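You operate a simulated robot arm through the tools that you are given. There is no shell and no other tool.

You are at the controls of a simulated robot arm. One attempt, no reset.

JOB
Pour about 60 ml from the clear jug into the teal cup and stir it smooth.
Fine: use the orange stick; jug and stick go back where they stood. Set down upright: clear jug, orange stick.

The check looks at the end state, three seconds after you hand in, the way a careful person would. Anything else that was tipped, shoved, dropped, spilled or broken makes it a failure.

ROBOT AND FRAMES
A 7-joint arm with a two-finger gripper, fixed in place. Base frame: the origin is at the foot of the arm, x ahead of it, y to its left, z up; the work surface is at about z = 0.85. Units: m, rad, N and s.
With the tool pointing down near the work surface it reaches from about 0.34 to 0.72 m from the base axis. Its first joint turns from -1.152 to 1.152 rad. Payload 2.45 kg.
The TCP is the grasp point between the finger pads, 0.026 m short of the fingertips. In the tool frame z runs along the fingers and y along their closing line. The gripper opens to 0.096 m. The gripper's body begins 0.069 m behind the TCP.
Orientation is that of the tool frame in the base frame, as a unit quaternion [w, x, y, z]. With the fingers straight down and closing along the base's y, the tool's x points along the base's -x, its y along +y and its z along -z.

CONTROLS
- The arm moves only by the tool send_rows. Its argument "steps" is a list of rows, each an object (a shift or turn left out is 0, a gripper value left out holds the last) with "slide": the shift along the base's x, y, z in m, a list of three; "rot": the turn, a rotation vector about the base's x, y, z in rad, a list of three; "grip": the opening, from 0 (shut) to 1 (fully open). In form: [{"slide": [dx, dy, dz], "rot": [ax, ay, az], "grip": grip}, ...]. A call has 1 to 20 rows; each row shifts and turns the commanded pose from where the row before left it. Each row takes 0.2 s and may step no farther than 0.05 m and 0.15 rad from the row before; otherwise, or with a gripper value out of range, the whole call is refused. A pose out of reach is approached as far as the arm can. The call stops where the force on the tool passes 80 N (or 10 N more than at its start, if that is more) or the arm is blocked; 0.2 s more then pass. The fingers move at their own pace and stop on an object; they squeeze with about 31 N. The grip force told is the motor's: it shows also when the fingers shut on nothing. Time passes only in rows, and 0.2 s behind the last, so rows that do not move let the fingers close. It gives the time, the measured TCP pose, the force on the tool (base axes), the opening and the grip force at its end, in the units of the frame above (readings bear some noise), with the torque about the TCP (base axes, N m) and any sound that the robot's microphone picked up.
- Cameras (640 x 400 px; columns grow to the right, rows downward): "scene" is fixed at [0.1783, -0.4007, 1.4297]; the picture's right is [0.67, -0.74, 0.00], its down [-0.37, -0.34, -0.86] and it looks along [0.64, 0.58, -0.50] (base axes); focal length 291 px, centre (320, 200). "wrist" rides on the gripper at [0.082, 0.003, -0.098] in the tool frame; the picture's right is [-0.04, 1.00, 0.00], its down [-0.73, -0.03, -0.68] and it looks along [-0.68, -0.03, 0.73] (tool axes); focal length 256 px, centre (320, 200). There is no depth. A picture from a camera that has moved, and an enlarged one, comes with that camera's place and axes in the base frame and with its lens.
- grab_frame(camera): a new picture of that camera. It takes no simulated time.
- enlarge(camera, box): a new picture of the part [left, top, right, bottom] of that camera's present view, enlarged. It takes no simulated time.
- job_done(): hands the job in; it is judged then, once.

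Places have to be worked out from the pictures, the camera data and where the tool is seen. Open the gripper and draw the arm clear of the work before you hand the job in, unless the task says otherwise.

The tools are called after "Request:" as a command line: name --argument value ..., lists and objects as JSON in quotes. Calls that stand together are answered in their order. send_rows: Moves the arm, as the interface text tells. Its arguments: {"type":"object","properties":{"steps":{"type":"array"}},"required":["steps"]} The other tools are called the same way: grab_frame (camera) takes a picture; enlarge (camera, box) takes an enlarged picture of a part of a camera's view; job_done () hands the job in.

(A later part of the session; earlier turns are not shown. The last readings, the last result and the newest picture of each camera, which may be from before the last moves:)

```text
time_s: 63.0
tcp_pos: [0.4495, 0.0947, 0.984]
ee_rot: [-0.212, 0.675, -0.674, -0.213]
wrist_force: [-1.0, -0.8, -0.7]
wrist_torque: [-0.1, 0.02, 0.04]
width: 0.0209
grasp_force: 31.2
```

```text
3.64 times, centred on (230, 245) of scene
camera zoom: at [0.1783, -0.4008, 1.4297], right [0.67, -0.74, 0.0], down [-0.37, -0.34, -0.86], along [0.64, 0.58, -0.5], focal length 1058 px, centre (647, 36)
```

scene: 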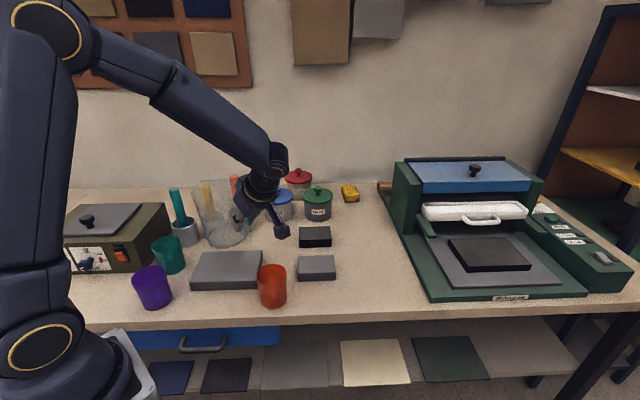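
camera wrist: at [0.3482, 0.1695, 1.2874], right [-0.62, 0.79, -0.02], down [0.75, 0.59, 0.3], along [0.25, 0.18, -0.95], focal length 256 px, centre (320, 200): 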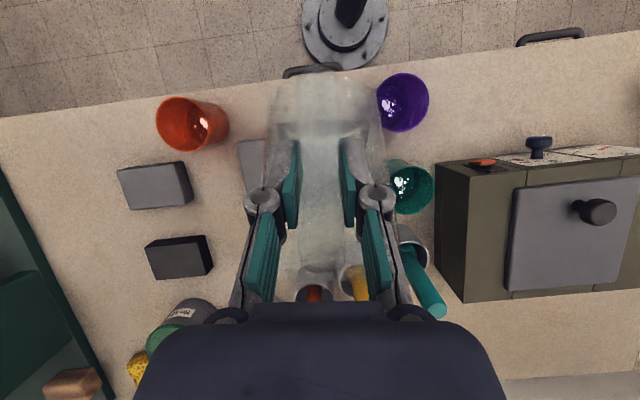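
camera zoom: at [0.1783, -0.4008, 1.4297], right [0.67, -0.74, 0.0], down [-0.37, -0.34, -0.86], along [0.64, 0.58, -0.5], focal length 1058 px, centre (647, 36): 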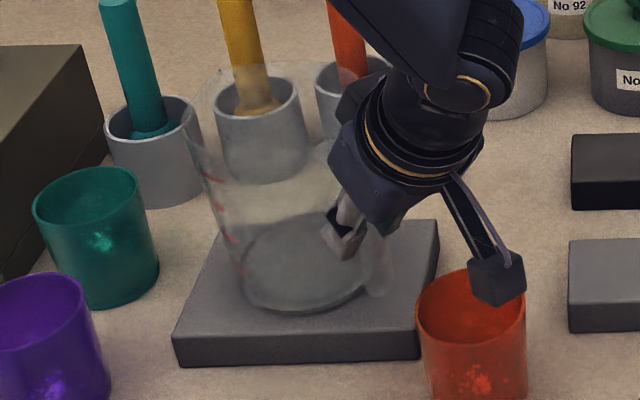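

The force has dropped to 0.7 N, so the jug seems to be starting to touch the slab. I lower by 1.5 mm steps to confirm.

Request:
send_rows --steps '[{"slide": [0, 0, -0.0015]}, {}]'

Request:
send_rows --steps '[{}]'

Request:
enlarge --camera "scene" --box '[195, 220, 275, 290]'

```text
time_s: 63.6
tcp_pos: [0.4491, 0.094, 0.9833]
ee_rot: [0.215, -0.673, 0.675, 0.211]
wrist_force: [0.4, -5.6, 9.2]
wrist_torque: [0.72, -0.01, -0.03]
width: 0.0211
grasp_force: 30.7
```

```text
time_s: 64.0
tcp_pos: [0.4492, 0.0945, 0.9815]
ee_rot: [-0.213, 0.675, -0.674, -0.212]
wrist_force: [1.1, -6.1, 6.3]
wrist_torque: [0.63, -0.06, -0.07]
width: 0.0206
grasp_force: 31.3
```

```text
5.71 times, centred on (235, 255) of scene
camera zoom: at [0.1782, -0.401, 1.4297], right [0.67, -0.74, 0.0], down [-0.37, -0.34, -0.86], along [0.64, 0.58, -0.5], focal length 1663 px, centre (806, -114)
```

zoom: 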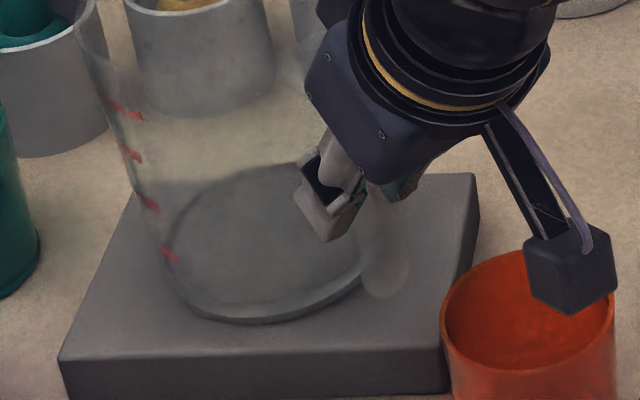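

Contact is confirmed, mainly at the spout-side base edge (torque +0.65), so the jug leans forward a degree or two in the grip. I ease that by tilting it back slightly and watching the torque.

Request:
send_rows --steps '[{"rot": [0.012, 0, 0]}, {}]'

Request:
send_rows --steps '[{"rot": [0.012, 0, 0]}, {}]'

Request:
send_rows --steps '[{"slide": [0, 0, -0.002]}, {}]'

```text
time_s: 64.6
tcp_pos: [0.4493, 0.0952, 0.9815]
ee_rot: [-0.217, 0.673, -0.673, -0.217]
wrist_force: [-0.7, -0.5, -1.0]
wrist_torque: [-0.19, 0.03, -0.02]
width: 0.0205
grasp_force: 31.4
```

```text
time_s: 65.2
tcp_pos: [0.4478, 0.0957, 0.9817]
ee_rot: [-0.221, 0.672, -0.671, -0.221]
wrist_force: [0.3, -0.2, -2.6]
wrist_torque: [-0.23, -0.01, 0.0]
width: 0.0208
grasp_force: 31.2
```

```text
time_s: 65.8
tcp_pos: [0.4496, 0.0964, 0.9804]
ee_rot: [-0.221, 0.673, -0.671, -0.22]
wrist_force: [0.3, 0.1, -2.3]
wrist_torque: [-0.19, 0.03, -0.03]
width: 0.0206
grasp_force: 31.2
```

The jug is free again after tilting back 1.4°. I continue lowering in 2 mm steps with tilt-back whenever the front edge touches first.

Request:
send_rows --steps '[{"slide": [0, 0, -0.002]}, {}]'

Request:
send_rows --steps '[{"slide": [0, 0, -0.0015]}, {}]'

```text
time_s: 66.4
tcp_pos: [0.449, 0.0956, 0.9779]
ee_rot: [-0.222, 0.672, -0.671, -0.221]
wrist_force: [-0.7, -3.2, 7.2]
wrist_torque: [0.69, 0.06, 0.08]
width: 0.0207
grasp_force: 30.9
```

```text
time_s: 67.0
tcp_pos: [0.4493, 0.0951, 0.9778]
ee_rot: [-0.222, 0.672, -0.671, -0.22]
wrist_force: [-1.1, -11.3, 26.4]
wrist_torque: [0.14, 0.05, 0.04]
width: 0.0209
grasp_force: 31.2
```

The base now bears fully (26 N). I back off slightly to relieve the load, then check.

Request:
send_rows --steps '[{"slide": [0, 0, 0.0012]}, {}]'

Request:
enlarge --camera "scene" --box '[195, 200, 275, 290]'

```text
time_s: 67.6
tcp_pos: [0.449, 0.095, 0.9774]
ee_rot: [-0.22, 0.673, -0.672, -0.22]
wrist_force: [3.3, -5.4, 6.1]
wrist_torque: [-0.27, -0.28, -0.12]
width: 0.0208
grasp_force: 31.0
```

```text
4.44 times, centred on (235, 245) of scene
camera zoom: at [0.1783, -0.4009, 1.4297], right [0.67, -0.74, 0.0], down [-0.37, -0.34, -0.86], along [0.64, 0.58, -0.5], focal length 1293 px, centre (698, 0)
```

zoom: 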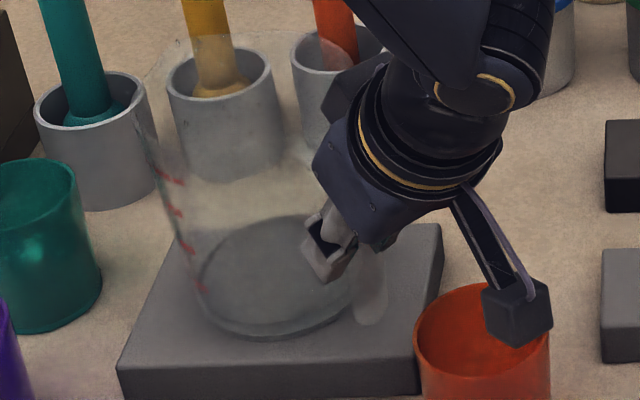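

The jug stands on the slab. I open the fingers a little at first and check that it stays put.

Request:
send_rows --steps '[{"grip": 0.25}, {"grip": 0.3}, {"grip": 0.4}, {"grip": 0.45}, {"grip": 0.45}, {}]'

Request:
enlarge --camera "scene" --box '[195, 200, 275, 290]'

Request:
grab_frame --camera "wrist"

```text
time_s: 69.0
tcp_pos: [0.4485, 0.0938, 0.9778]
ee_rot: [-0.221, 0.672, -0.671, -0.221]
wrist_force: [-0.6, -1.0, -0.7]
wrist_torque: [-0.01, 0.01, -0.01]
width: 0.0432
grasp_force: 0.0
```

```text
4.44 times, centred on (235, 245) of scene
camera zoom: at [0.1783, -0.4007, 1.4297], right [0.67, -0.74, 0.0], down [-0.37, -0.34, -0.86], along [0.64, 0.58, -0.5], focal length 1293 px, centre (698, 0)
```

zoom: 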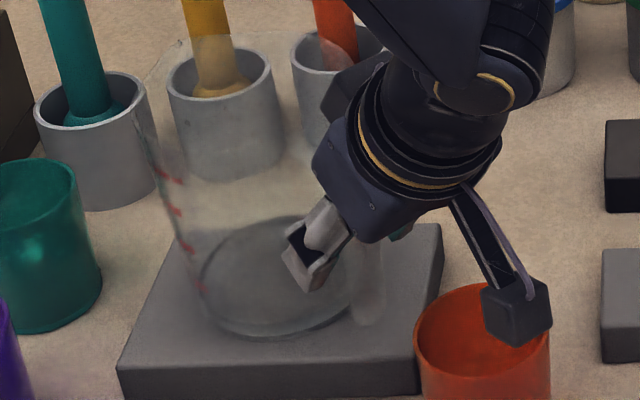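

```text
taken
camera wrist: at [0.4452, -0.0273, 1.0097], right [-1.0, 0.03, 0.02], down [0.03, 0.19, 0.98], along [0.03, 0.98, -0.19], focal length 256 px, centre (320, 200)
```

wrist: 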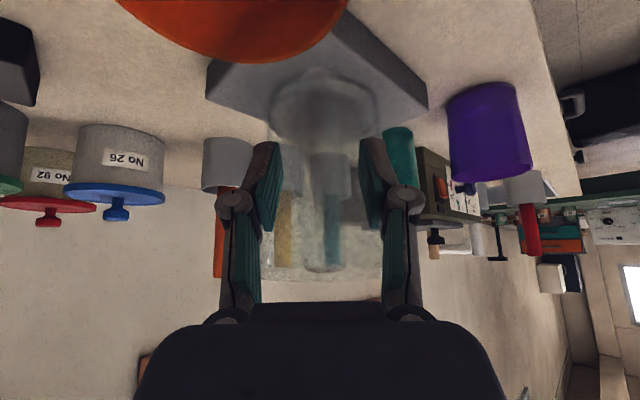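

The jug stands freely on the slab, undisturbed. I back the fingers out along the tool axis, rise, and go to look straight down into the teal cup.

Request:
send_rows --steps '[{"slide": [0, -0.0118, 0.0162]}, {"slide": [0, -0.0177, 0.0243]}, {"slide": [0, -0.0177, 0.0243]}, {"slide": [0, -0.0118, 0.0262]}, {"slide": [-0.005, 0, 0.04], "grip": 1}, {"slide": [-0.01, 0, 0.04], "rot": [-0.125, 0, 0]}, {"slide": [-0.01, 0.01, 0.03], "rot": [-0.125, 0, 0]}, {"slide": [-0.015, 0.03, 0], "rot": [-0.125, 0, 0]}, {"slide": [-0.015, 0.03, 0], "rot": [-0.125, 0, 0]}, {"slide": [-0.015, 0.03, 0], "rot": [-0.125, 0, 0]}, {"slide": [-0.015, 0.03, 0], "rot": [-0.125, 0, 0]}, {"slide": [-0.0135, 0.025, 0], "rot": [-0.125, 0, 0]}, {"slide": [0, 0.01, 0], "rot": [-0.125, 0, 0]}, {}, {}]'

Request:
grab_frame --camera "wrist"

Request:
grab_frame --camera "scene"

```text
time_s: 72.2
tcp_pos: [0.3514, 0.1999, 1.1789]
ee_rot: [0.129, 0.696, -0.694, 0.129]
wrist_force: [0.2, 0.4, 0.3]
wrist_torque: [0.01, -0.01, 0.01]
width: 0.0962
grasp_force: 0.0
```

```text
taken
camera wrist: at [0.3467, 0.1616, 1.3011], right [-1.0, 0.04, -0.01], down [0.03, 0.93, 0.37], along [0.03, 0.37, -0.93], focal length 256 px, centre (320, 200)
```

wrist: 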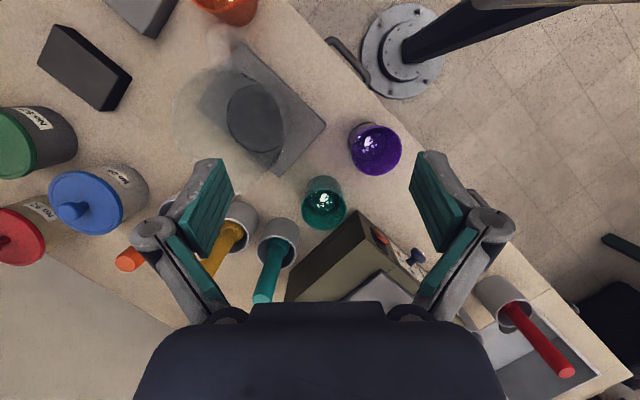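

```text
taken
```

scene: 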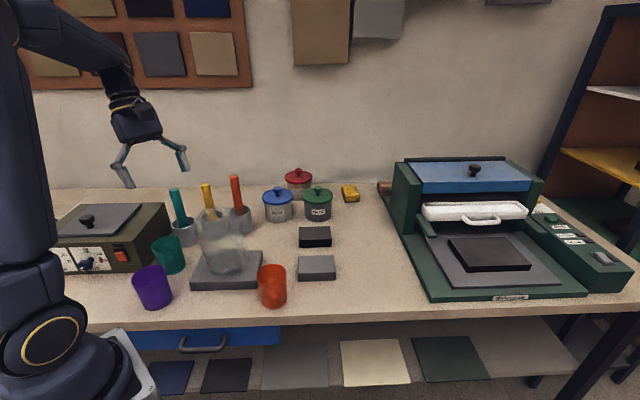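

The cup is visible from above with no obstruction. I enlarge the cup, and the jug on the slab too.

Request:
enlarge --camera "wrist" --box '[295, 170, 355, 235]'

Request:
enlarge --camera "wrist" --box '[345, 120, 405, 180]'

Request:
enlarge --camera "scene" --box '[180, 200, 280, 290]'

```text
6.15 times, centred on (325, 202) of wrist
camera zoom: at [0.3467, 0.1616, 1.3011], right [-1.0, 0.04, -0.01], down [0.03, 0.93, 0.37], along [0.03, 0.37, -0.93], focal length 1575 px, centre (289, 185)
```

zoom: 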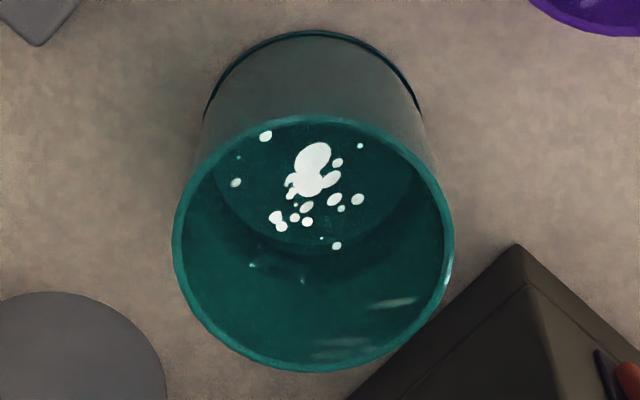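

```text
6.67 times, centred on (375, 150) of wrist
camera zoom: at [0.3467, 0.1616, 1.3011], right [-1.0, 0.04, -0.01], down [0.03, 0.93, 0.37], along [0.03, 0.37, -0.93], focal length 1707 px, centre (-47, 533)
```

zoom: 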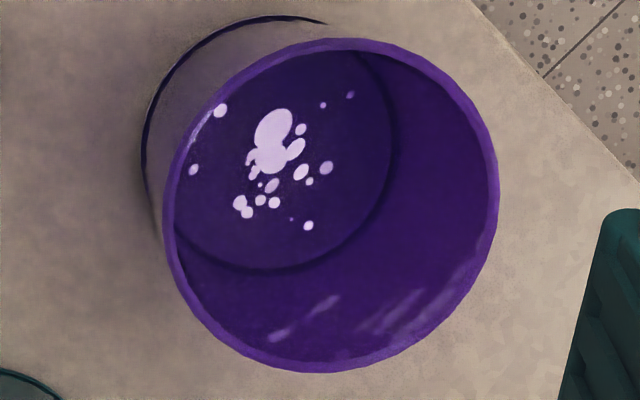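

```text
4.44 times, centred on (230, 245) of scene
camera zoom: at [0.1783, -0.4007, 1.4297], right [0.67, -0.74, 0.0], down [-0.37, -0.34, -0.86], along [0.64, 0.58, -0.5], focal length 1293 px, centre (720, 0)
```

zoom: 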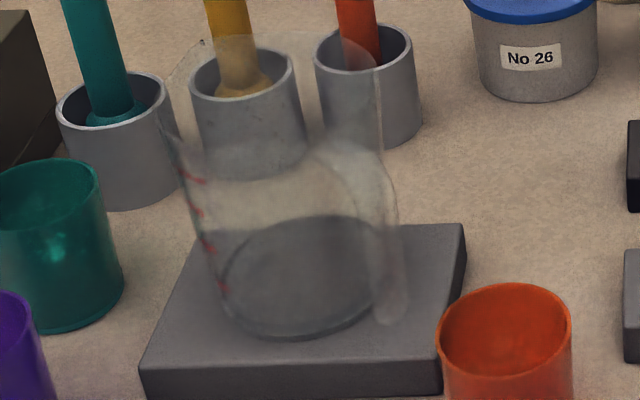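

Comparing with the empty purple cup, the liquid line is at z≈0.890 over a floor at about 0.863: about 85–90 ml, matching the weight loss. I'll pour back about 27 ml: tilting this cup to about 62° geometrically leaves 60 ml. First I move above the cup, tool along +y at 55°.

Request:
send_rows --steps '[{"slide": [0, 0.0157, -0.016], "rot": [0.121, 0, 0]}, {"slide": [0, 0.0157, -0.016], "rot": [0.121, 0, 0]}, {"slide": [0, 0.0157, -0.016], "rot": [0.121, 0, 0]}, {"slide": [0, 0.0157, -0.016], "rot": [0.121, 0, 0]}, {"slide": [0, 0.0157, -0.016], "rot": [0.121, 0, 0]}, {"slide": [0, 0.0157, -0.016], "rot": [0.121, 0, 0]}, {"slide": [0, 0.0157, -0.016], "rot": [0.121, 0, 0]}, {"slide": [0, 0.0157, -0.017], "rot": [0.12, 0, 0]}, {}, {}]'

Request:
grab_frame --camera "wrist"

Request:
grab_frame --camera "scene"

```text
time_s: 74.4
tcp_pos: [0.3503, 0.3267, 1.0503]
ee_rot: [-0.209, 0.676, -0.675, -0.21]
wrist_force: [-0.5, -0.6, 0.0]
wrist_torque: [0.04, -0.01, -0.01]
width: 0.0961
grasp_force: 0.2
```

```text
taken
camera wrist: at [0.3459, 0.2051, 1.0864], right [-1.0, 0.03, 0.02], down [0.03, 0.22, 0.98], along [0.03, 0.98, -0.22], focal length 256 px, centre (320, 200)
```

wrist: 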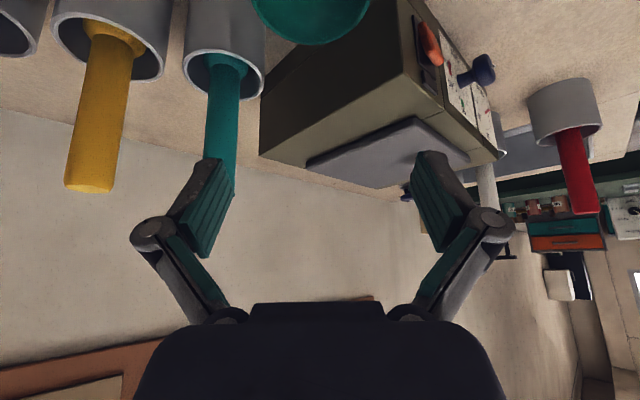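

```text
taken
```

scene: 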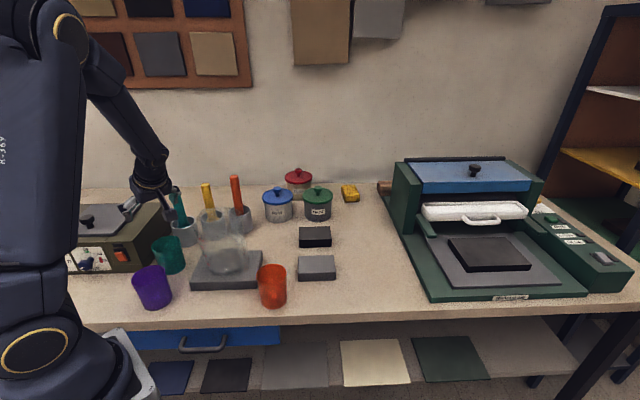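

The box corner is near (0.291, 0.364), leaving about 1.5 cm to the left fingertip, so I narrow the opening to 84 mm and descend partway, then check the centring over the cup.

Request:
send_rows --steps '[{"slide": [0, -0.002, -0.015], "grip": 0.875}, {"slide": [0, -0.001, -0.02]}, {"slide": [0, 0, -0.02]}, {"slide": [0, 0, -0.015]}, {}]'

Request:
grab_frame --camera "wrist"

Request:
enlarge --camera "scene" --box '[120, 190, 240, 300]'

```text
time_s: 75.6
tcp_pos: [0.349, 0.3248, 0.9801]
ee_rot: [-0.21, 0.676, -0.675, -0.209]
wrist_force: [0.2, -0.5, 0.4]
wrist_torque: [-0.02, 0.0, -0.01]
width: 0.0842
grasp_force: 0.0
```

```text
taken
camera wrist: at [0.3461, 0.2023, 1.0161], right [-1.0, 0.03, 0.02], down [0.03, 0.22, 0.98], along [0.03, 0.97, -0.22], focal length 256 px, centre (320, 200)
```

wrist: 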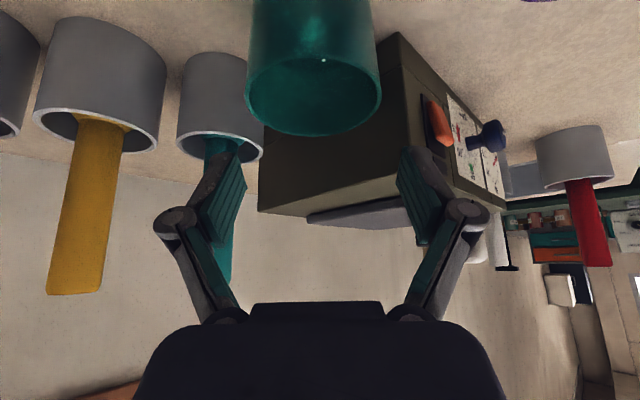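

```text
3.64 times, centred on (180, 245) of scene
camera zoom: at [0.1783, -0.4007, 1.4297], right [0.67, -0.74, 0.0], down [-0.37, -0.34, -0.86], along [0.64, 0.58, -0.5], focal length 1058 px, centre (829, 36)
```

zoom: 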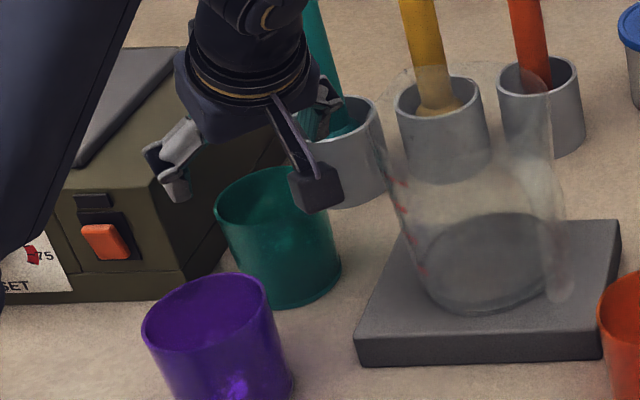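

The cup is about 3 mm toward +x of the finger mid-plane. I correct and descend to the gripping height.

Request:
send_rows --steps '[{"slide": [0.003, 0, 0]}, {"slide": [0, 0, -0.015]}, {"slide": [0, 0, -0.02]}, {"slide": [0, 0, -0.02]}, {"slide": [0, 0, -0.015]}, {"slide": [0, 0, -0.006]}, {}]'

Request:
grab_frame --camera "wrist"

Request:
enlarge --camera "scene" --box '[120, 190, 240, 300]'

```text
time_s: 77.2
tcp_pos: [0.3538, 0.324, 0.9037]
ee_rot: [-0.209, 0.676, -0.675, -0.209]
wrist_force: [-0.7, 0.1, -0.1]
wrist_torque: [-0.01, 0.0, 0.0]
width: 0.0839
grasp_force: 0.2
```

```text
taken
camera wrist: at [0.3498, 0.2027, 0.9394], right [-1.0, 0.03, 0.02], down [0.03, 0.22, 0.98], along [0.03, 0.97, -0.22], focal length 256 px, centre (320, 200)
```

wrist: 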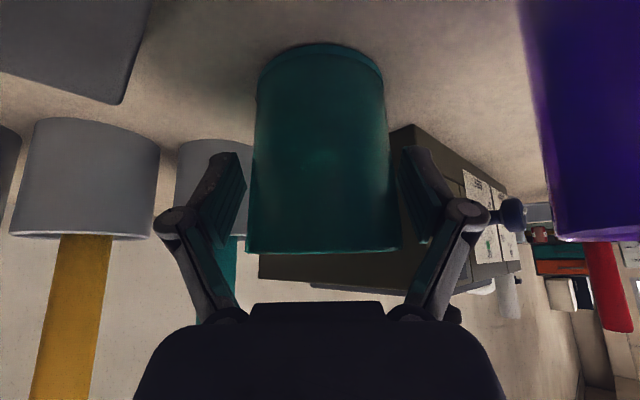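

```text
3.64 times, centred on (180, 245) of scene
camera zoom: at [0.1783, -0.4007, 1.4297], right [0.67, -0.74, 0.0], down [-0.37, -0.34, -0.86], along [0.64, 0.58, -0.5], focal length 1058 px, centre (829, 36)
```

zoom: 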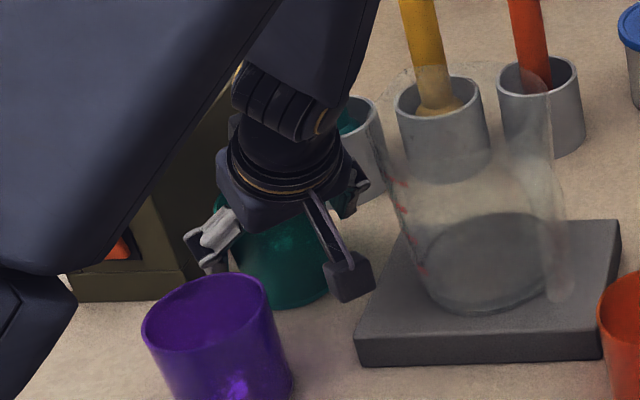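

The cup is well centred between the fingers. I close on it.

Request:
send_rows --steps '[{"grip": 0.75}, {"grip": 0.7}, {"grip": 0.5}, {"grip": 0.3}, {"grip": 0.3}]'

Request:
grab_frame --camera "wrist"

```text
time_s: 78.4
tcp_pos: [0.3524, 0.3248, 0.9044]
ee_rot: [-0.21, 0.676, -0.675, -0.21]
wrist_force: [-0.6, -1.8, 4.6]
wrist_torque: [-0.06, 0.27, 0.07]
width: 0.0667
grasp_force: 30.8
```

```text
taken
camera wrist: at [0.3495, 0.2026, 0.9397], right [-1.0, 0.03, 0.02], down [0.03, 0.22, 0.98], along [0.03, 0.97, -0.22], focal length 256 px, centre (320, 200)
```

wrist: 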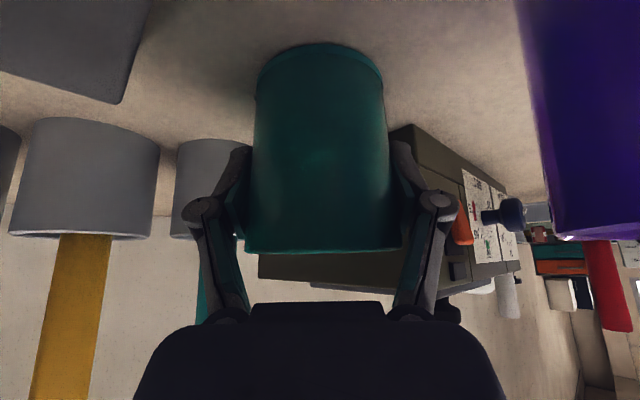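

The cup is gripped (67 mm). I lift it straight up, first slowly.

Request:
send_rows --steps '[{"slide": [0, 0, 0.004]}, {"slide": [0, 0, 0.008]}, {"slide": [0, 0, 0.012]}, {"slide": [0, 0, 0.02]}, {"slide": [0, 0, 0.03]}, {"slide": [0, 0, 0.035]}, {"slide": [0, 0, 0.035]}, {"slide": [0, 0, 0.03]}, {"slide": [0, 0, 0.02]}, {"slide": [0, 0, 0.012]}, {"slide": [0, 0, 0.01]}, {"slide": [0, 0, 0.01]}, {}, {}]'

Request:
enlarge --camera "scene" --box '[90, 120, 250, 280]'

Request:
grab_frame --camera "wrist"

```text
time_s: 81.4
tcp_pos: [0.3536, 0.3247, 1.1289]
ee_rot: [-0.21, 0.676, -0.675, -0.209]
wrist_force: [-0.4, -0.5, -1.8]
wrist_torque: [0.01, 0.01, 0.04]
width: 0.0666
grasp_force: 30.4
```

```text
2.50 times, centred on (170, 200) of scene
camera zoom: at [0.1783, -0.4007, 1.4297], right [0.67, -0.74, 0.0], down [-0.37, -0.34, -0.86], along [0.64, 0.58, -0.5], focal length 727 px, centre (695, 200)
```

zoom: 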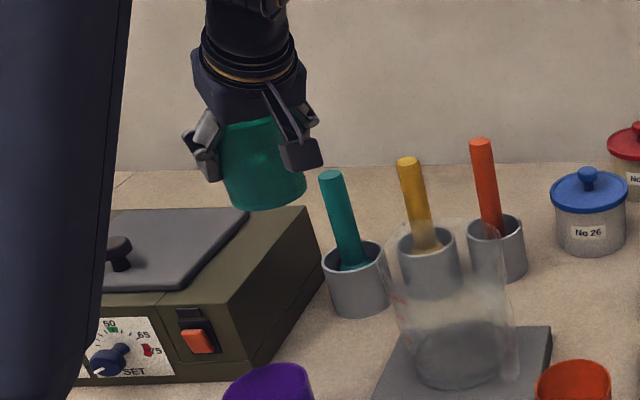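

```text
taken
camera wrist: at [0.3497, 0.2026, 1.1659], right [-1.0, 0.03, 0.02], down [0.03, 0.22, 0.98], along [0.03, 0.97, -0.22], focal length 256 px, centre (320, 200)
```

wrist: 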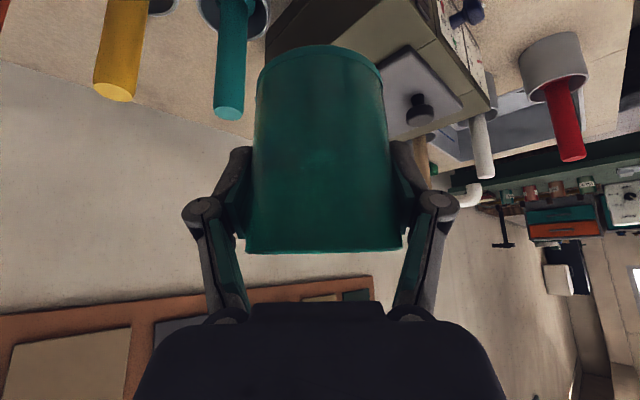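

The cup came up cleanly. I carry it level to the pouring position behind the jug's mouth (TCP ≈ (0.449, 0.135)).

Request:
send_rows --steps '[{"slide": [0.005, -0.01, 0]}, {"slide": [0.01, -0.02, 0]}, {"slide": [0.0115, -0.023, 0]}, {"slide": [0.0115, -0.023, 0]}, {"slide": [0.0115, -0.023, 0]}, {"slide": [0.0115, -0.023, 0]}, {"slide": [0.0115, -0.023, 0]}, {"slide": [0.0115, -0.023, 0]}, {"slide": [0.0075, -0.015, 0]}, {"slide": [0.004, -0.0067, 0]}, {}, {}]'

Request:
grab_frame --camera "scene"

Request:
enlarge --camera "scene" --box '[160, 130, 310, 290]'

```text
time_s: 84.0
tcp_pos: [0.4486, 0.1328, 1.1299]
ee_rot: [-0.21, 0.676, -0.675, -0.21]
wrist_force: [0.2, 0.0, -1.1]
wrist_torque: [0.0, -0.01, 0.05]
width: 0.0669
grasp_force: 31.3
```

```text
taken
```

scene: 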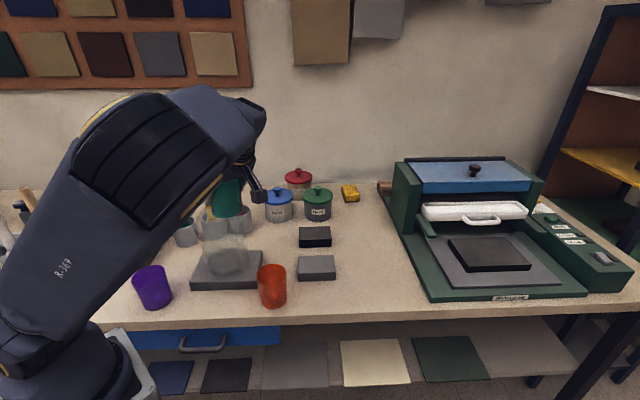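

```text
2.50 times, centred on (235, 210) of scene
camera zoom: at [0.1784, -0.4007, 1.4297], right [0.67, -0.74, 0.0], down [-0.37, -0.34, -0.86], along [0.64, 0.58, -0.5], focal length 727 px, centre (532, 175)
```

zoom: 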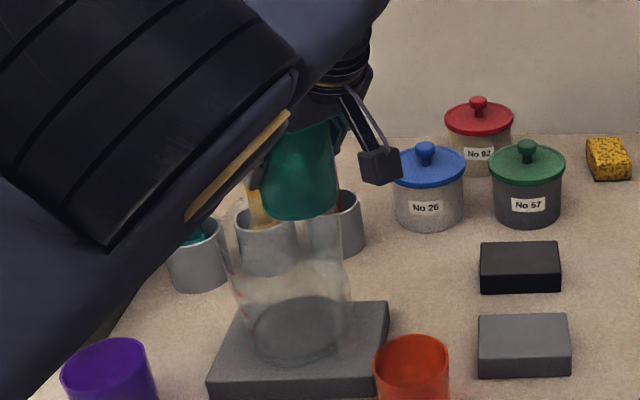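

The cup hangs just behind the jug's mouth centre. I tilt it to about 48° (below the expected 55° onset) while lowering slightly.

Request:
send_rows --steps '[{"rot": [-0.06, 0, 0], "slide": [0, 0, -0.003]}, {"rot": [-0.11, 0, 0], "slide": [0, 0, -0.003]}, {"rot": [-0.11, 0, 0], "slide": [0, 0, -0.003]}, {"rot": [-0.11, 0, 0], "slide": [0, 0, -0.003]}, {"rot": [-0.11, 0, 0], "slide": [0, 0, -0.003]}, {"rot": [-0.11, 0, 0], "slide": [0, 0, -0.003]}, {"rot": [-0.11, 0, 0], "slide": [0, 0, -0.003]}, {"rot": [-0.08, 0, 0], "slide": [0, 0, -0.001]}, {"rot": [-0.038, 0, 0]}, {}, {}]'

Request:
grab_frame --camera "wrist"

Request:
enlarge --camera "scene" --box '[160, 130, 310, 290]'

```text
time_s: 86.4
tcp_pos: [0.4495, 0.1339, 1.1075]
ee_rot: [0.084, 0.702, -0.702, 0.082]
wrist_force: [0.3, 0.5, -0.8]
wrist_torque: [-0.01, 0.03, 0.03]
width: 0.0669
grasp_force: 31.2
```

```text
taken
camera wrist: at [0.445, 0.0795, 1.2234], right [-1.0, 0.04, -0.01], down [0.03, 0.87, 0.49], along [0.03, 0.49, -0.87], focal length 256 px, centre (320, 200)
```

wrist: 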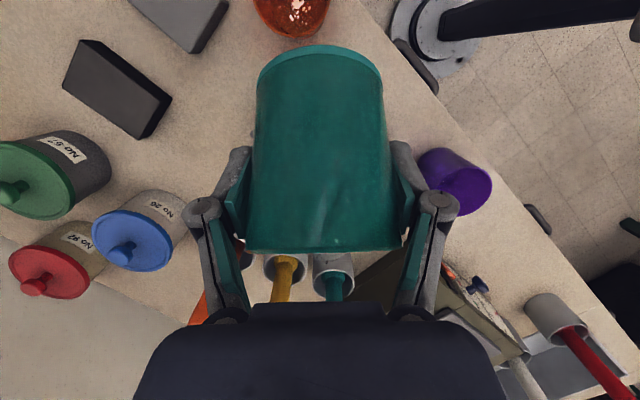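

```text
2.50 times, centred on (235, 210) of scene
camera zoom: at [0.1784, -0.4007, 1.4297], right [0.67, -0.74, 0.0], down [-0.37, -0.34, -0.86], along [0.64, 0.58, -0.5], focal length 727 px, centre (532, 175)
```

zoom: 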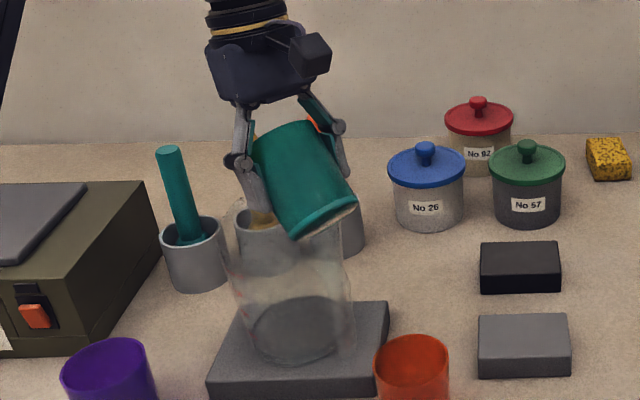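

The cup's lip is over the jug mouth, not yet pouring. I tilt to 55°, then 58°, looking for the stream.

Request:
send_rows --steps '[{"rot": [-0.04, 0, 0]}, {"rot": [-0.04, 0, 0]}, {"rot": [-0.04, 0, 0]}, {}, {}]'

Request:
enlarge --camera "scene" --box '[180, 160, 260, 280]'

Request:
send_rows --steps '[{"rot": [-0.025, 0, 0]}, {"rot": [-0.025, 0, 0]}, {}]'

Request:
enlarge --camera "scene" --box '[180, 160, 260, 280]'

```text
time_s: 87.6
tcp_pos: [0.4501, 0.1341, 1.1072]
ee_rot: [0.126, 0.697, -0.695, 0.124]
wrist_force: [0.1, 0.6, -1.8]
wrist_torque: [0.0, 0.01, -0.02]
width: 0.0666
grasp_force: 31.2
```

```text
3.33 times, centred on (220, 220) of scene
camera zoom: at [0.1784, -0.4007, 1.4297], right [0.67, -0.74, 0.0], down [-0.37, -0.34, -0.86], along [0.64, 0.58, -0.5], focal length 970 px, centre (653, 133)
```

zoom: 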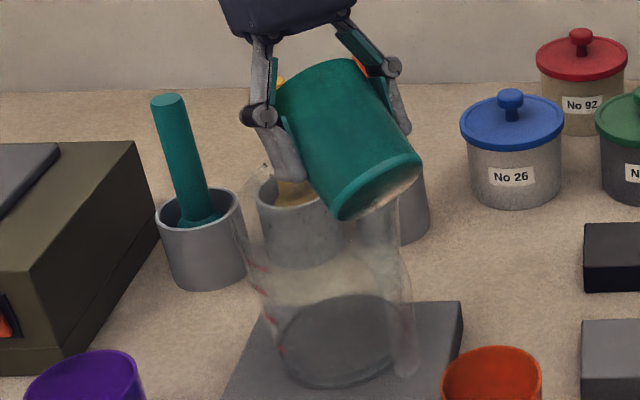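

```text
time_s: 88.4
tcp_pos: [0.4486, 0.1337, 1.1077]
ee_rot: [0.143, 0.693, -0.692, 0.142]
wrist_force: [-0.2, 0.2, -1.2]
wrist_torque: [0.05, -0.01, 0.02]
width: 0.0666
grasp_force: 31.0
```

```text
3.33 times, centred on (220, 220) of scene
camera zoom: at [0.1784, -0.4007, 1.4297], right [0.67, -0.74, 0.0], down [-0.37, -0.34, -0.86], along [0.64, 0.58, -0.5], focal length 970 px, centre (653, 133)
```

zoom: 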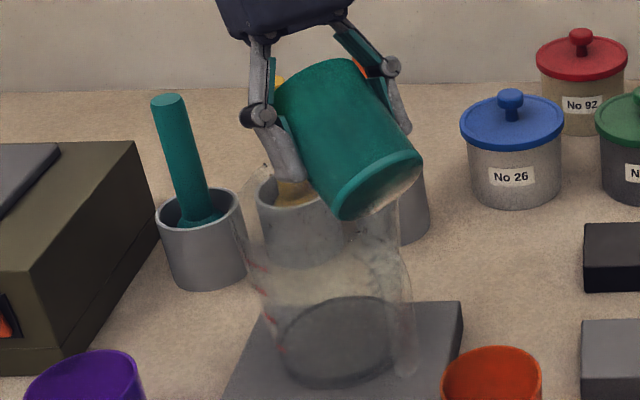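

I zoom in on the spot below the cup where some dots appear, to see whether they are the stream inside the jug.

Request:
enlarge --camera "scene" --box '[195, 205, 250, 275]'

Request:
send_rows --steps '[{}, {}]'

Request:
enlarge --camera "scene" --box '[195, 205, 250, 275]'

Request:
grab_frame --camera "wrist"

```text
5.71 times, centred on (222, 240) of scene
camera zoom: at [0.1784, -0.4007, 1.4297], right [0.67, -0.74, 0.0], down [-0.37, -0.34, -0.86], along [0.64, 0.58, -0.5], focal length 1663 px, centre (877, -29)
```

zoom: 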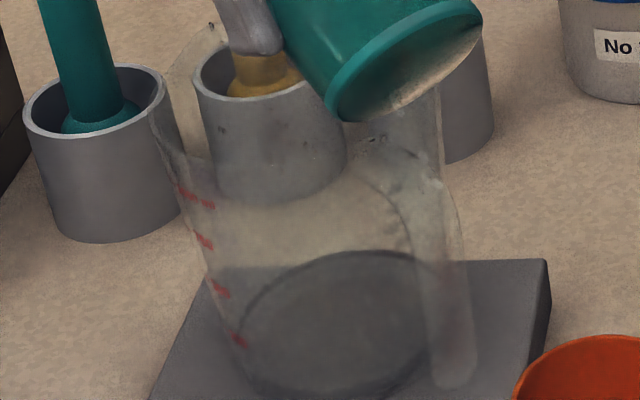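

```text
time_s: 89.0
tcp_pos: [0.4491, 0.1344, 1.1073]
ee_rot: [0.143, 0.694, -0.692, 0.142]
wrist_force: [-0.7, 0.8, -1.0]
wrist_torque: [0.01, 0.01, 0.01]
width: 0.0665
grasp_force: 31.5
```

```text
5.71 times, centred on (222, 240) of scene
camera zoom: at [0.1784, -0.4007, 1.4297], right [0.67, -0.74, 0.0], down [-0.37, -0.34, -0.86], along [0.64, 0.58, -0.5], focal length 1663 px, centre (877, -29)
```

zoom: 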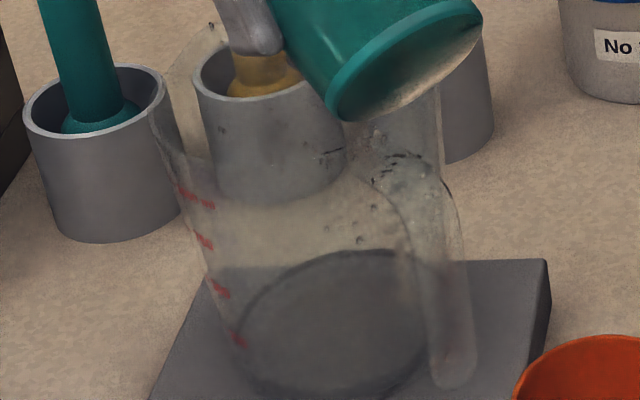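

```text
taken
camera wrist: at [0.4449, 0.0994, 1.2314], right [-1.0, 0.04, -0.01], down [0.03, 0.94, 0.33], along [0.03, 0.33, -0.94], focal length 256 px, centre (320, 200)
```

wrist: 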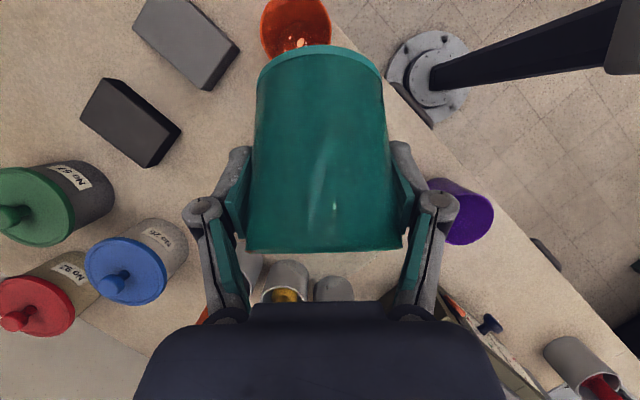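

Drops are falling inside the jug, but some toward its handle side. I move the cup 2 cm further over the mouth for safety, and check again.

Request:
send_rows --steps '[{"slide": [0, 0.01, 0]}, {"slide": [0, 0.01, 0]}, {}, {}]'

Request:
enlarge --camera "scene" --box '[195, 205, 250, 275]'

Request:
enlarge --camera "scene" --box '[150, 150, 300, 310]'

```text
time_s: 90.0
tcp_pos: [0.4488, 0.1538, 1.1073]
ee_rot: [0.142, 0.693, -0.692, 0.142]
wrist_force: [0.1, 0.5, -1.4]
wrist_torque: [0.03, 0.0, 0.0]
width: 0.0665
grasp_force: 30.9
```

```text
5.71 times, centred on (222, 240) of scene
camera zoom: at [0.1784, -0.4007, 1.4297], right [0.67, -0.74, 0.0], down [-0.37, -0.34, -0.86], along [0.64, 0.58, -0.5], focal length 1663 px, centre (877, -29)
```

zoom: 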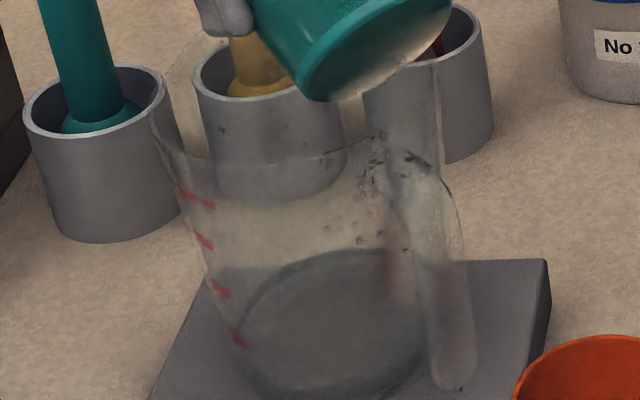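

```text
2.50 times, centred on (225, 230) of scene
camera zoom: at [0.1784, -0.4007, 1.4297], right [0.67, -0.74, 0.0], down [-0.37, -0.34, -0.86], along [0.64, 0.58, -0.5], focal length 727 px, centre (558, 125)
```

zoom: 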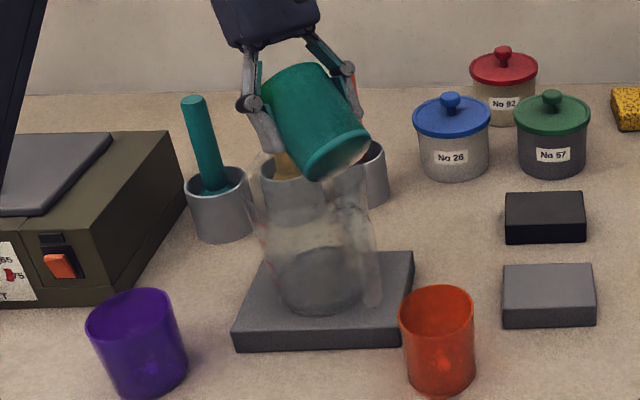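

Some drops cling to the jug's wall on the handle side. I check closely around the handle and slab for any spilled drops.

Request:
enlarge --camera "scene" --box '[225, 220, 255, 280]'

Request:
enlarge --camera "scene" --box '[205, 195, 245, 245]'

```text
6.67 times, centred on (240, 250) of scene
camera zoom: at [0.1784, -0.4007, 1.4297], right [0.67, -0.74, 0.0], down [-0.37, -0.34, -0.86], along [0.64, 0.58, -0.5], focal length 1940 px, centre (853, -133)
```

zoom: 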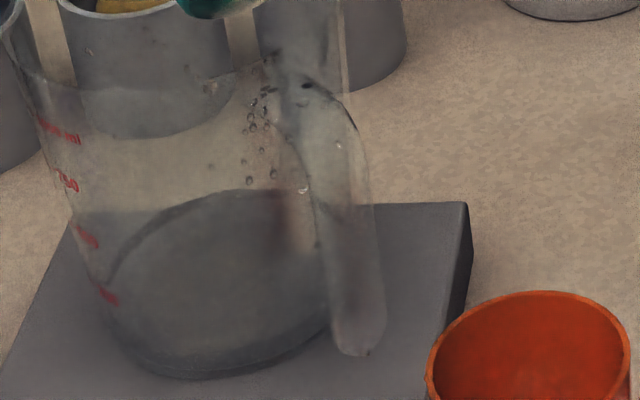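

```text
8.00 times, centred on (225, 220) of scene
camera zoom: at [0.1784, -0.4007, 1.4297], right [0.67, -0.74, 0.0], down [-0.37, -0.34, -0.86], along [0.64, 0.58, -0.5], focal length 2328 px, centre (1080, 40)
```

zoom: 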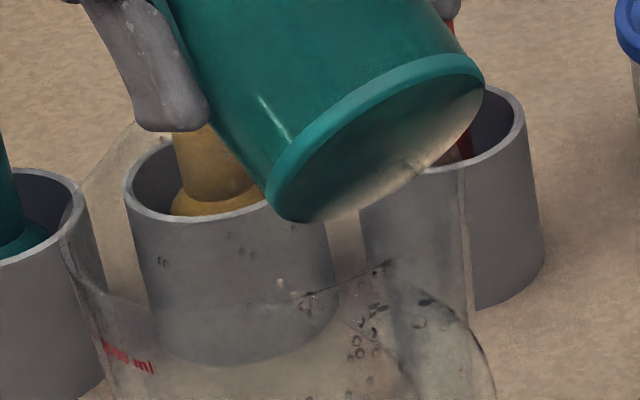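

Some liquid ran down the cup's underside toward its base edge and dripped near the handle. I move the cup forward so that both its lip and its lowest base edge are above the jug's mouth, then pour with a quicker tilt to 62°.

Request:
send_rows --steps '[{"slide": [0, 0.011, 0]}, {"slide": [0, 0.011, 0]}, {}]'

Request:
enlarge --camera "scene" --box '[185, 185, 255, 275]'

Request:
grab_frame --camera "wrist"

```text
time_s: 90.8
tcp_pos: [0.4487, 0.1756, 1.1071]
ee_rot: [0.143, 0.693, -0.692, 0.141]
wrist_force: [0.1, 0.4, -1.4]
wrist_torque: [0.01, -0.02, -0.02]
width: 0.0667
grasp_force: 30.7
```

```text
4.44 times, centred on (220, 230) of scene
camera zoom: at [0.1784, -0.4007, 1.4297], right [0.67, -0.74, 0.0], down [-0.37, -0.34, -0.86], along [0.64, 0.58, -0.5], focal length 1293 px, centre (764, 67)
```

zoom: 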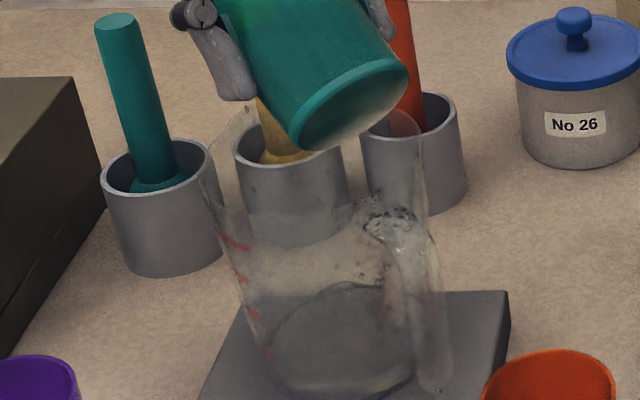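

```text
taken
camera wrist: at [0.4448, 0.1416, 1.2317], right [-1.0, 0.04, -0.01], down [0.03, 0.94, 0.33], along [0.03, 0.33, -0.94], focal length 256 px, centre (320, 200)
```

wrist: 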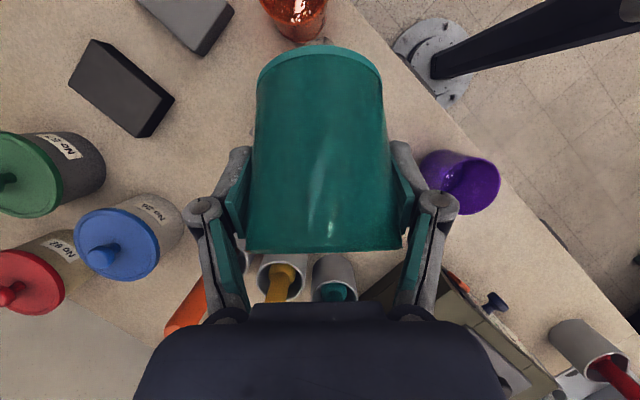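

The cup is now well over the mouth. I tilt quickly to 62.5°, hold briefly, and look.

Request:
send_rows --steps '[{"rot": [-0.083, 0, 0]}, {}]'

Request:
enlarge --camera "scene" --box '[185, 185, 255, 275]'

Request:
send_rows --steps '[{}, {}]'

Request:
enlarge --camera "scene" --box '[185, 185, 255, 275]'

```text
time_s: 91.4
tcp_pos: [0.4488, 0.1766, 1.107]
ee_rot: [0.172, 0.687, -0.686, 0.17]
wrist_force: [-0.2, -0.7, -1.1]
wrist_torque: [0.05, -0.04, -0.01]
width: 0.0667
grasp_force: 31.1
```

```text
4.44 times, centred on (220, 230) of scene
camera zoom: at [0.1784, -0.4007, 1.4297], right [0.67, -0.74, 0.0], down [-0.37, -0.34, -0.86], along [0.64, 0.58, -0.5], focal length 1293 px, centre (764, 67)
```

zoom: 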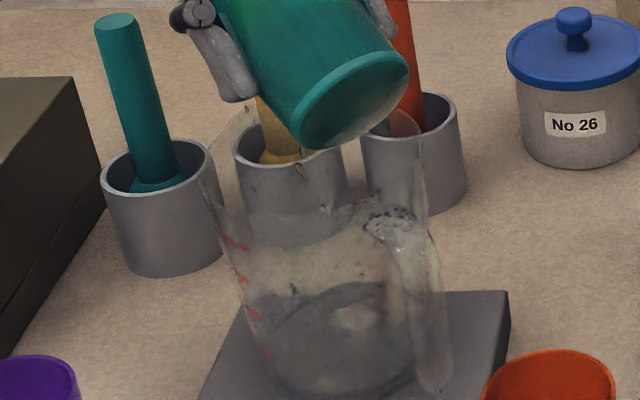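

```text
time_s: 92.0
tcp_pos: [0.4492, 0.1763, 1.1076]
ee_rot: [0.172, 0.686, -0.686, 0.17]
wrist_force: [-0.3, 0.2, -1.6]
wrist_torque: [0.04, -0.05, -0.03]
width: 0.0663
grasp_force: 30.4
```

```text
4.44 times, centred on (220, 230) of scene
camera zoom: at [0.1784, -0.4007, 1.4297], right [0.67, -0.74, 0.0], down [-0.37, -0.34, -0.86], along [0.64, 0.58, -0.5], focal length 1293 px, centre (764, 67)
```

zoom: 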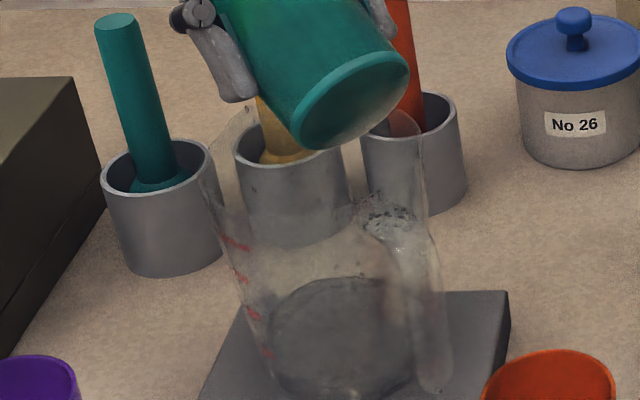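

The stream went into the jug (ripples on its liquid) and has stopped; at 62.5° the cup should hold about 60 ml. I bring the cup upright above the mouth and raise it.

Request:
send_rows --steps '[{"rot": [0.1212, 0, 0]}, {"rot": [0.1212, 0, 0]}, {"rot": [0.1212, 0, 0]}, {"rot": [0.1212, 0, 0]}, {"rot": [0.1212, 0, 0]}, {"rot": [0.1212, 0, 0], "slide": [0, 0, 0.003]}, {"rot": [0.1212, 0, 0], "slide": [0, 0, 0.005]}, {"rot": [0.1212, 0, 0], "slide": [0, 0, 0.006]}, {"rot": [0.1212, 0, 0], "slide": [0, 0, 0.008]}, {}, {}]'

Request:
enlarge --camera "scene" --box '[150, 140, 300, 290]'

Request:
enlarge --camera "scene" --box '[195, 205, 265, 285]'

```text
time_s: 94.4
tcp_pos: [0.4486, 0.1768, 1.1294]
ee_rot: [-0.21, 0.676, -0.675, -0.21]
wrist_force: [0.1, -0.4, -1.3]
wrist_torque: [0.01, 0.02, 0.0]
width: 0.0664
grasp_force: 31.0
```

```text
2.67 times, centred on (225, 215) of scene
camera zoom: at [0.1783, -0.4007, 1.4297], right [0.67, -0.74, 0.0], down [-0.37, -0.34, -0.86], along [0.64, 0.58, -0.5], focal length 776 px, centre (573, 160)
```

zoom: 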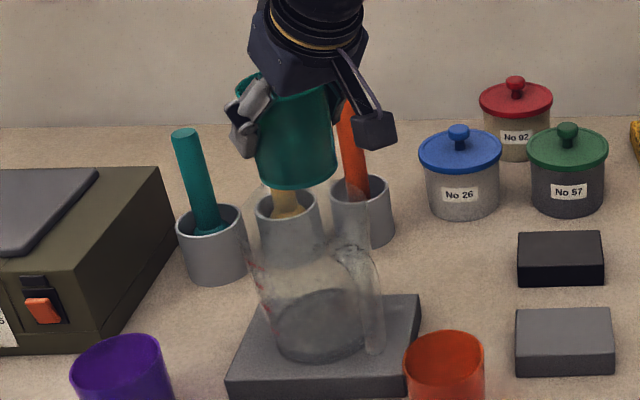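

```text
5.00 times, centred on (230, 245) of scene
camera zoom: at [0.1783, -0.4007, 1.4297], right [0.67, -0.74, 0.0], down [-0.37, -0.34, -0.86], along [0.64, 0.58, -0.5], focal length 1455 px, centre (770, -25)
```

zoom: 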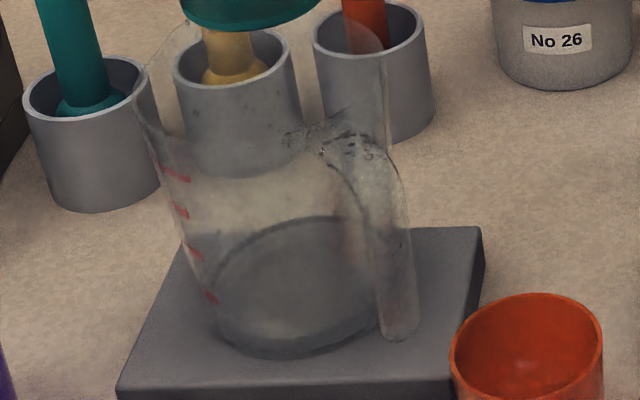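

The cup is upright and the jug area looks in order. I carry the cup back to its place, and lower it to just above the table.

Request:
send_rows --steps '[{"slide": [-0.005, 0.008, 0.003]}, {"slide": [-0.012, 0.0185, 0]}, {"slide": [-0.013, 0.02, 0]}, {"slide": [-0.013, 0.02, 0]}, {"slide": [-0.013, 0.02, 0]}, {"slide": [-0.013, 0.02, 0]}, {"slide": [-0.013, 0.02, 0]}, {"slide": [-0.0085, 0.013, 0]}, {"slide": [-0.005, 0.008, 0]}, {}, {"slide": [0, 0, -0.02]}, {"slide": [0, 0, -0.035]}, {"slide": [0, 0, -0.04]}, {"slide": [0, 0, -0.04]}, {"slide": [0, 0, -0.04]}, {"slide": [0, 0, -0.025]}, {"slide": [0, 0, -0.015]}, {}, {}]'

Request:
grab_frame --camera "wrist"

Request:
enlarge --camera "scene" --box '[110, 190, 240, 300]'

```text
time_s: 98.4
tcp_pos: [0.3532, 0.325, 0.9195]
ee_rot: [-0.209, 0.676, -0.674, -0.211]
wrist_force: [0.0, 0.0, -1.3]
wrist_torque: [0.0, -0.01, 0.02]
width: 0.0666
grasp_force: 31.4
```

```text
taken
camera wrist: at [0.3497, 0.2025, 0.9538], right [-1.0, 0.03, 0.02], down [0.03, 0.22, 0.97], along [0.03, 0.97, -0.22], focal length 256 px, centre (320, 200)
```

wrist: 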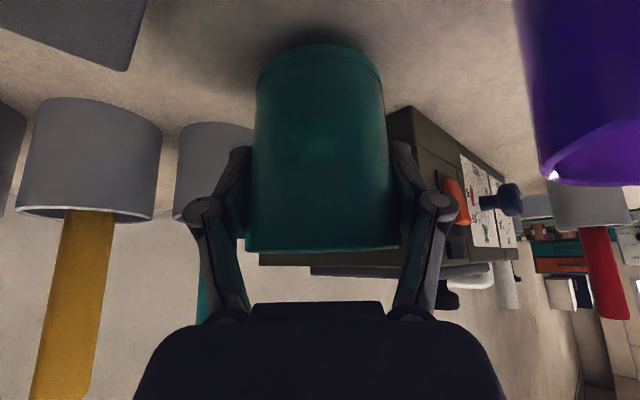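

```text
3.64 times, centred on (175, 245) of scene
camera zoom: at [0.1783, -0.4007, 1.4297], right [0.67, -0.74, 0.0], down [-0.37, -0.34, -0.86], along [0.64, 0.58, -0.5], focal length 1058 px, centre (847, 36)
```

zoom: 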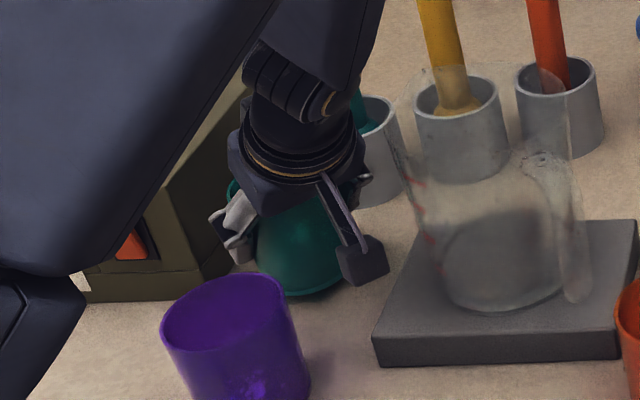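

The cup is 1.5 cm above its place. I lower it gently to the original height, checking the force.

Request:
send_rows --steps '[{"slide": [0, 0, -0.006]}, {"slide": [0, 0, -0.005]}, {"slide": [0, 0, -0.003]}, {}, {}]'

Request:
send_rows --steps '[{"slide": [0, 0, -0.0012]}, {}]'

```text
time_s: 99.6
tcp_pos: [0.3529, 0.3237, 0.9039]
ee_rot: [-0.21, 0.676, -0.675, -0.209]
wrist_force: [0.7, -2.9, 11.8]
wrist_torque: [-0.15, 0.41, 0.12]
width: 0.0667
grasp_force: 31.1
```

```text
time_s: 100.2
tcp_pos: [0.3546, 0.3239, 0.9041]
ee_rot: [-0.211, 0.676, -0.675, -0.209]
wrist_force: [3.0, -2.0, 19.4]
wrist_torque: [-0.01, 0.26, 0.02]
width: 0.0669
grasp_force: 30.4
```

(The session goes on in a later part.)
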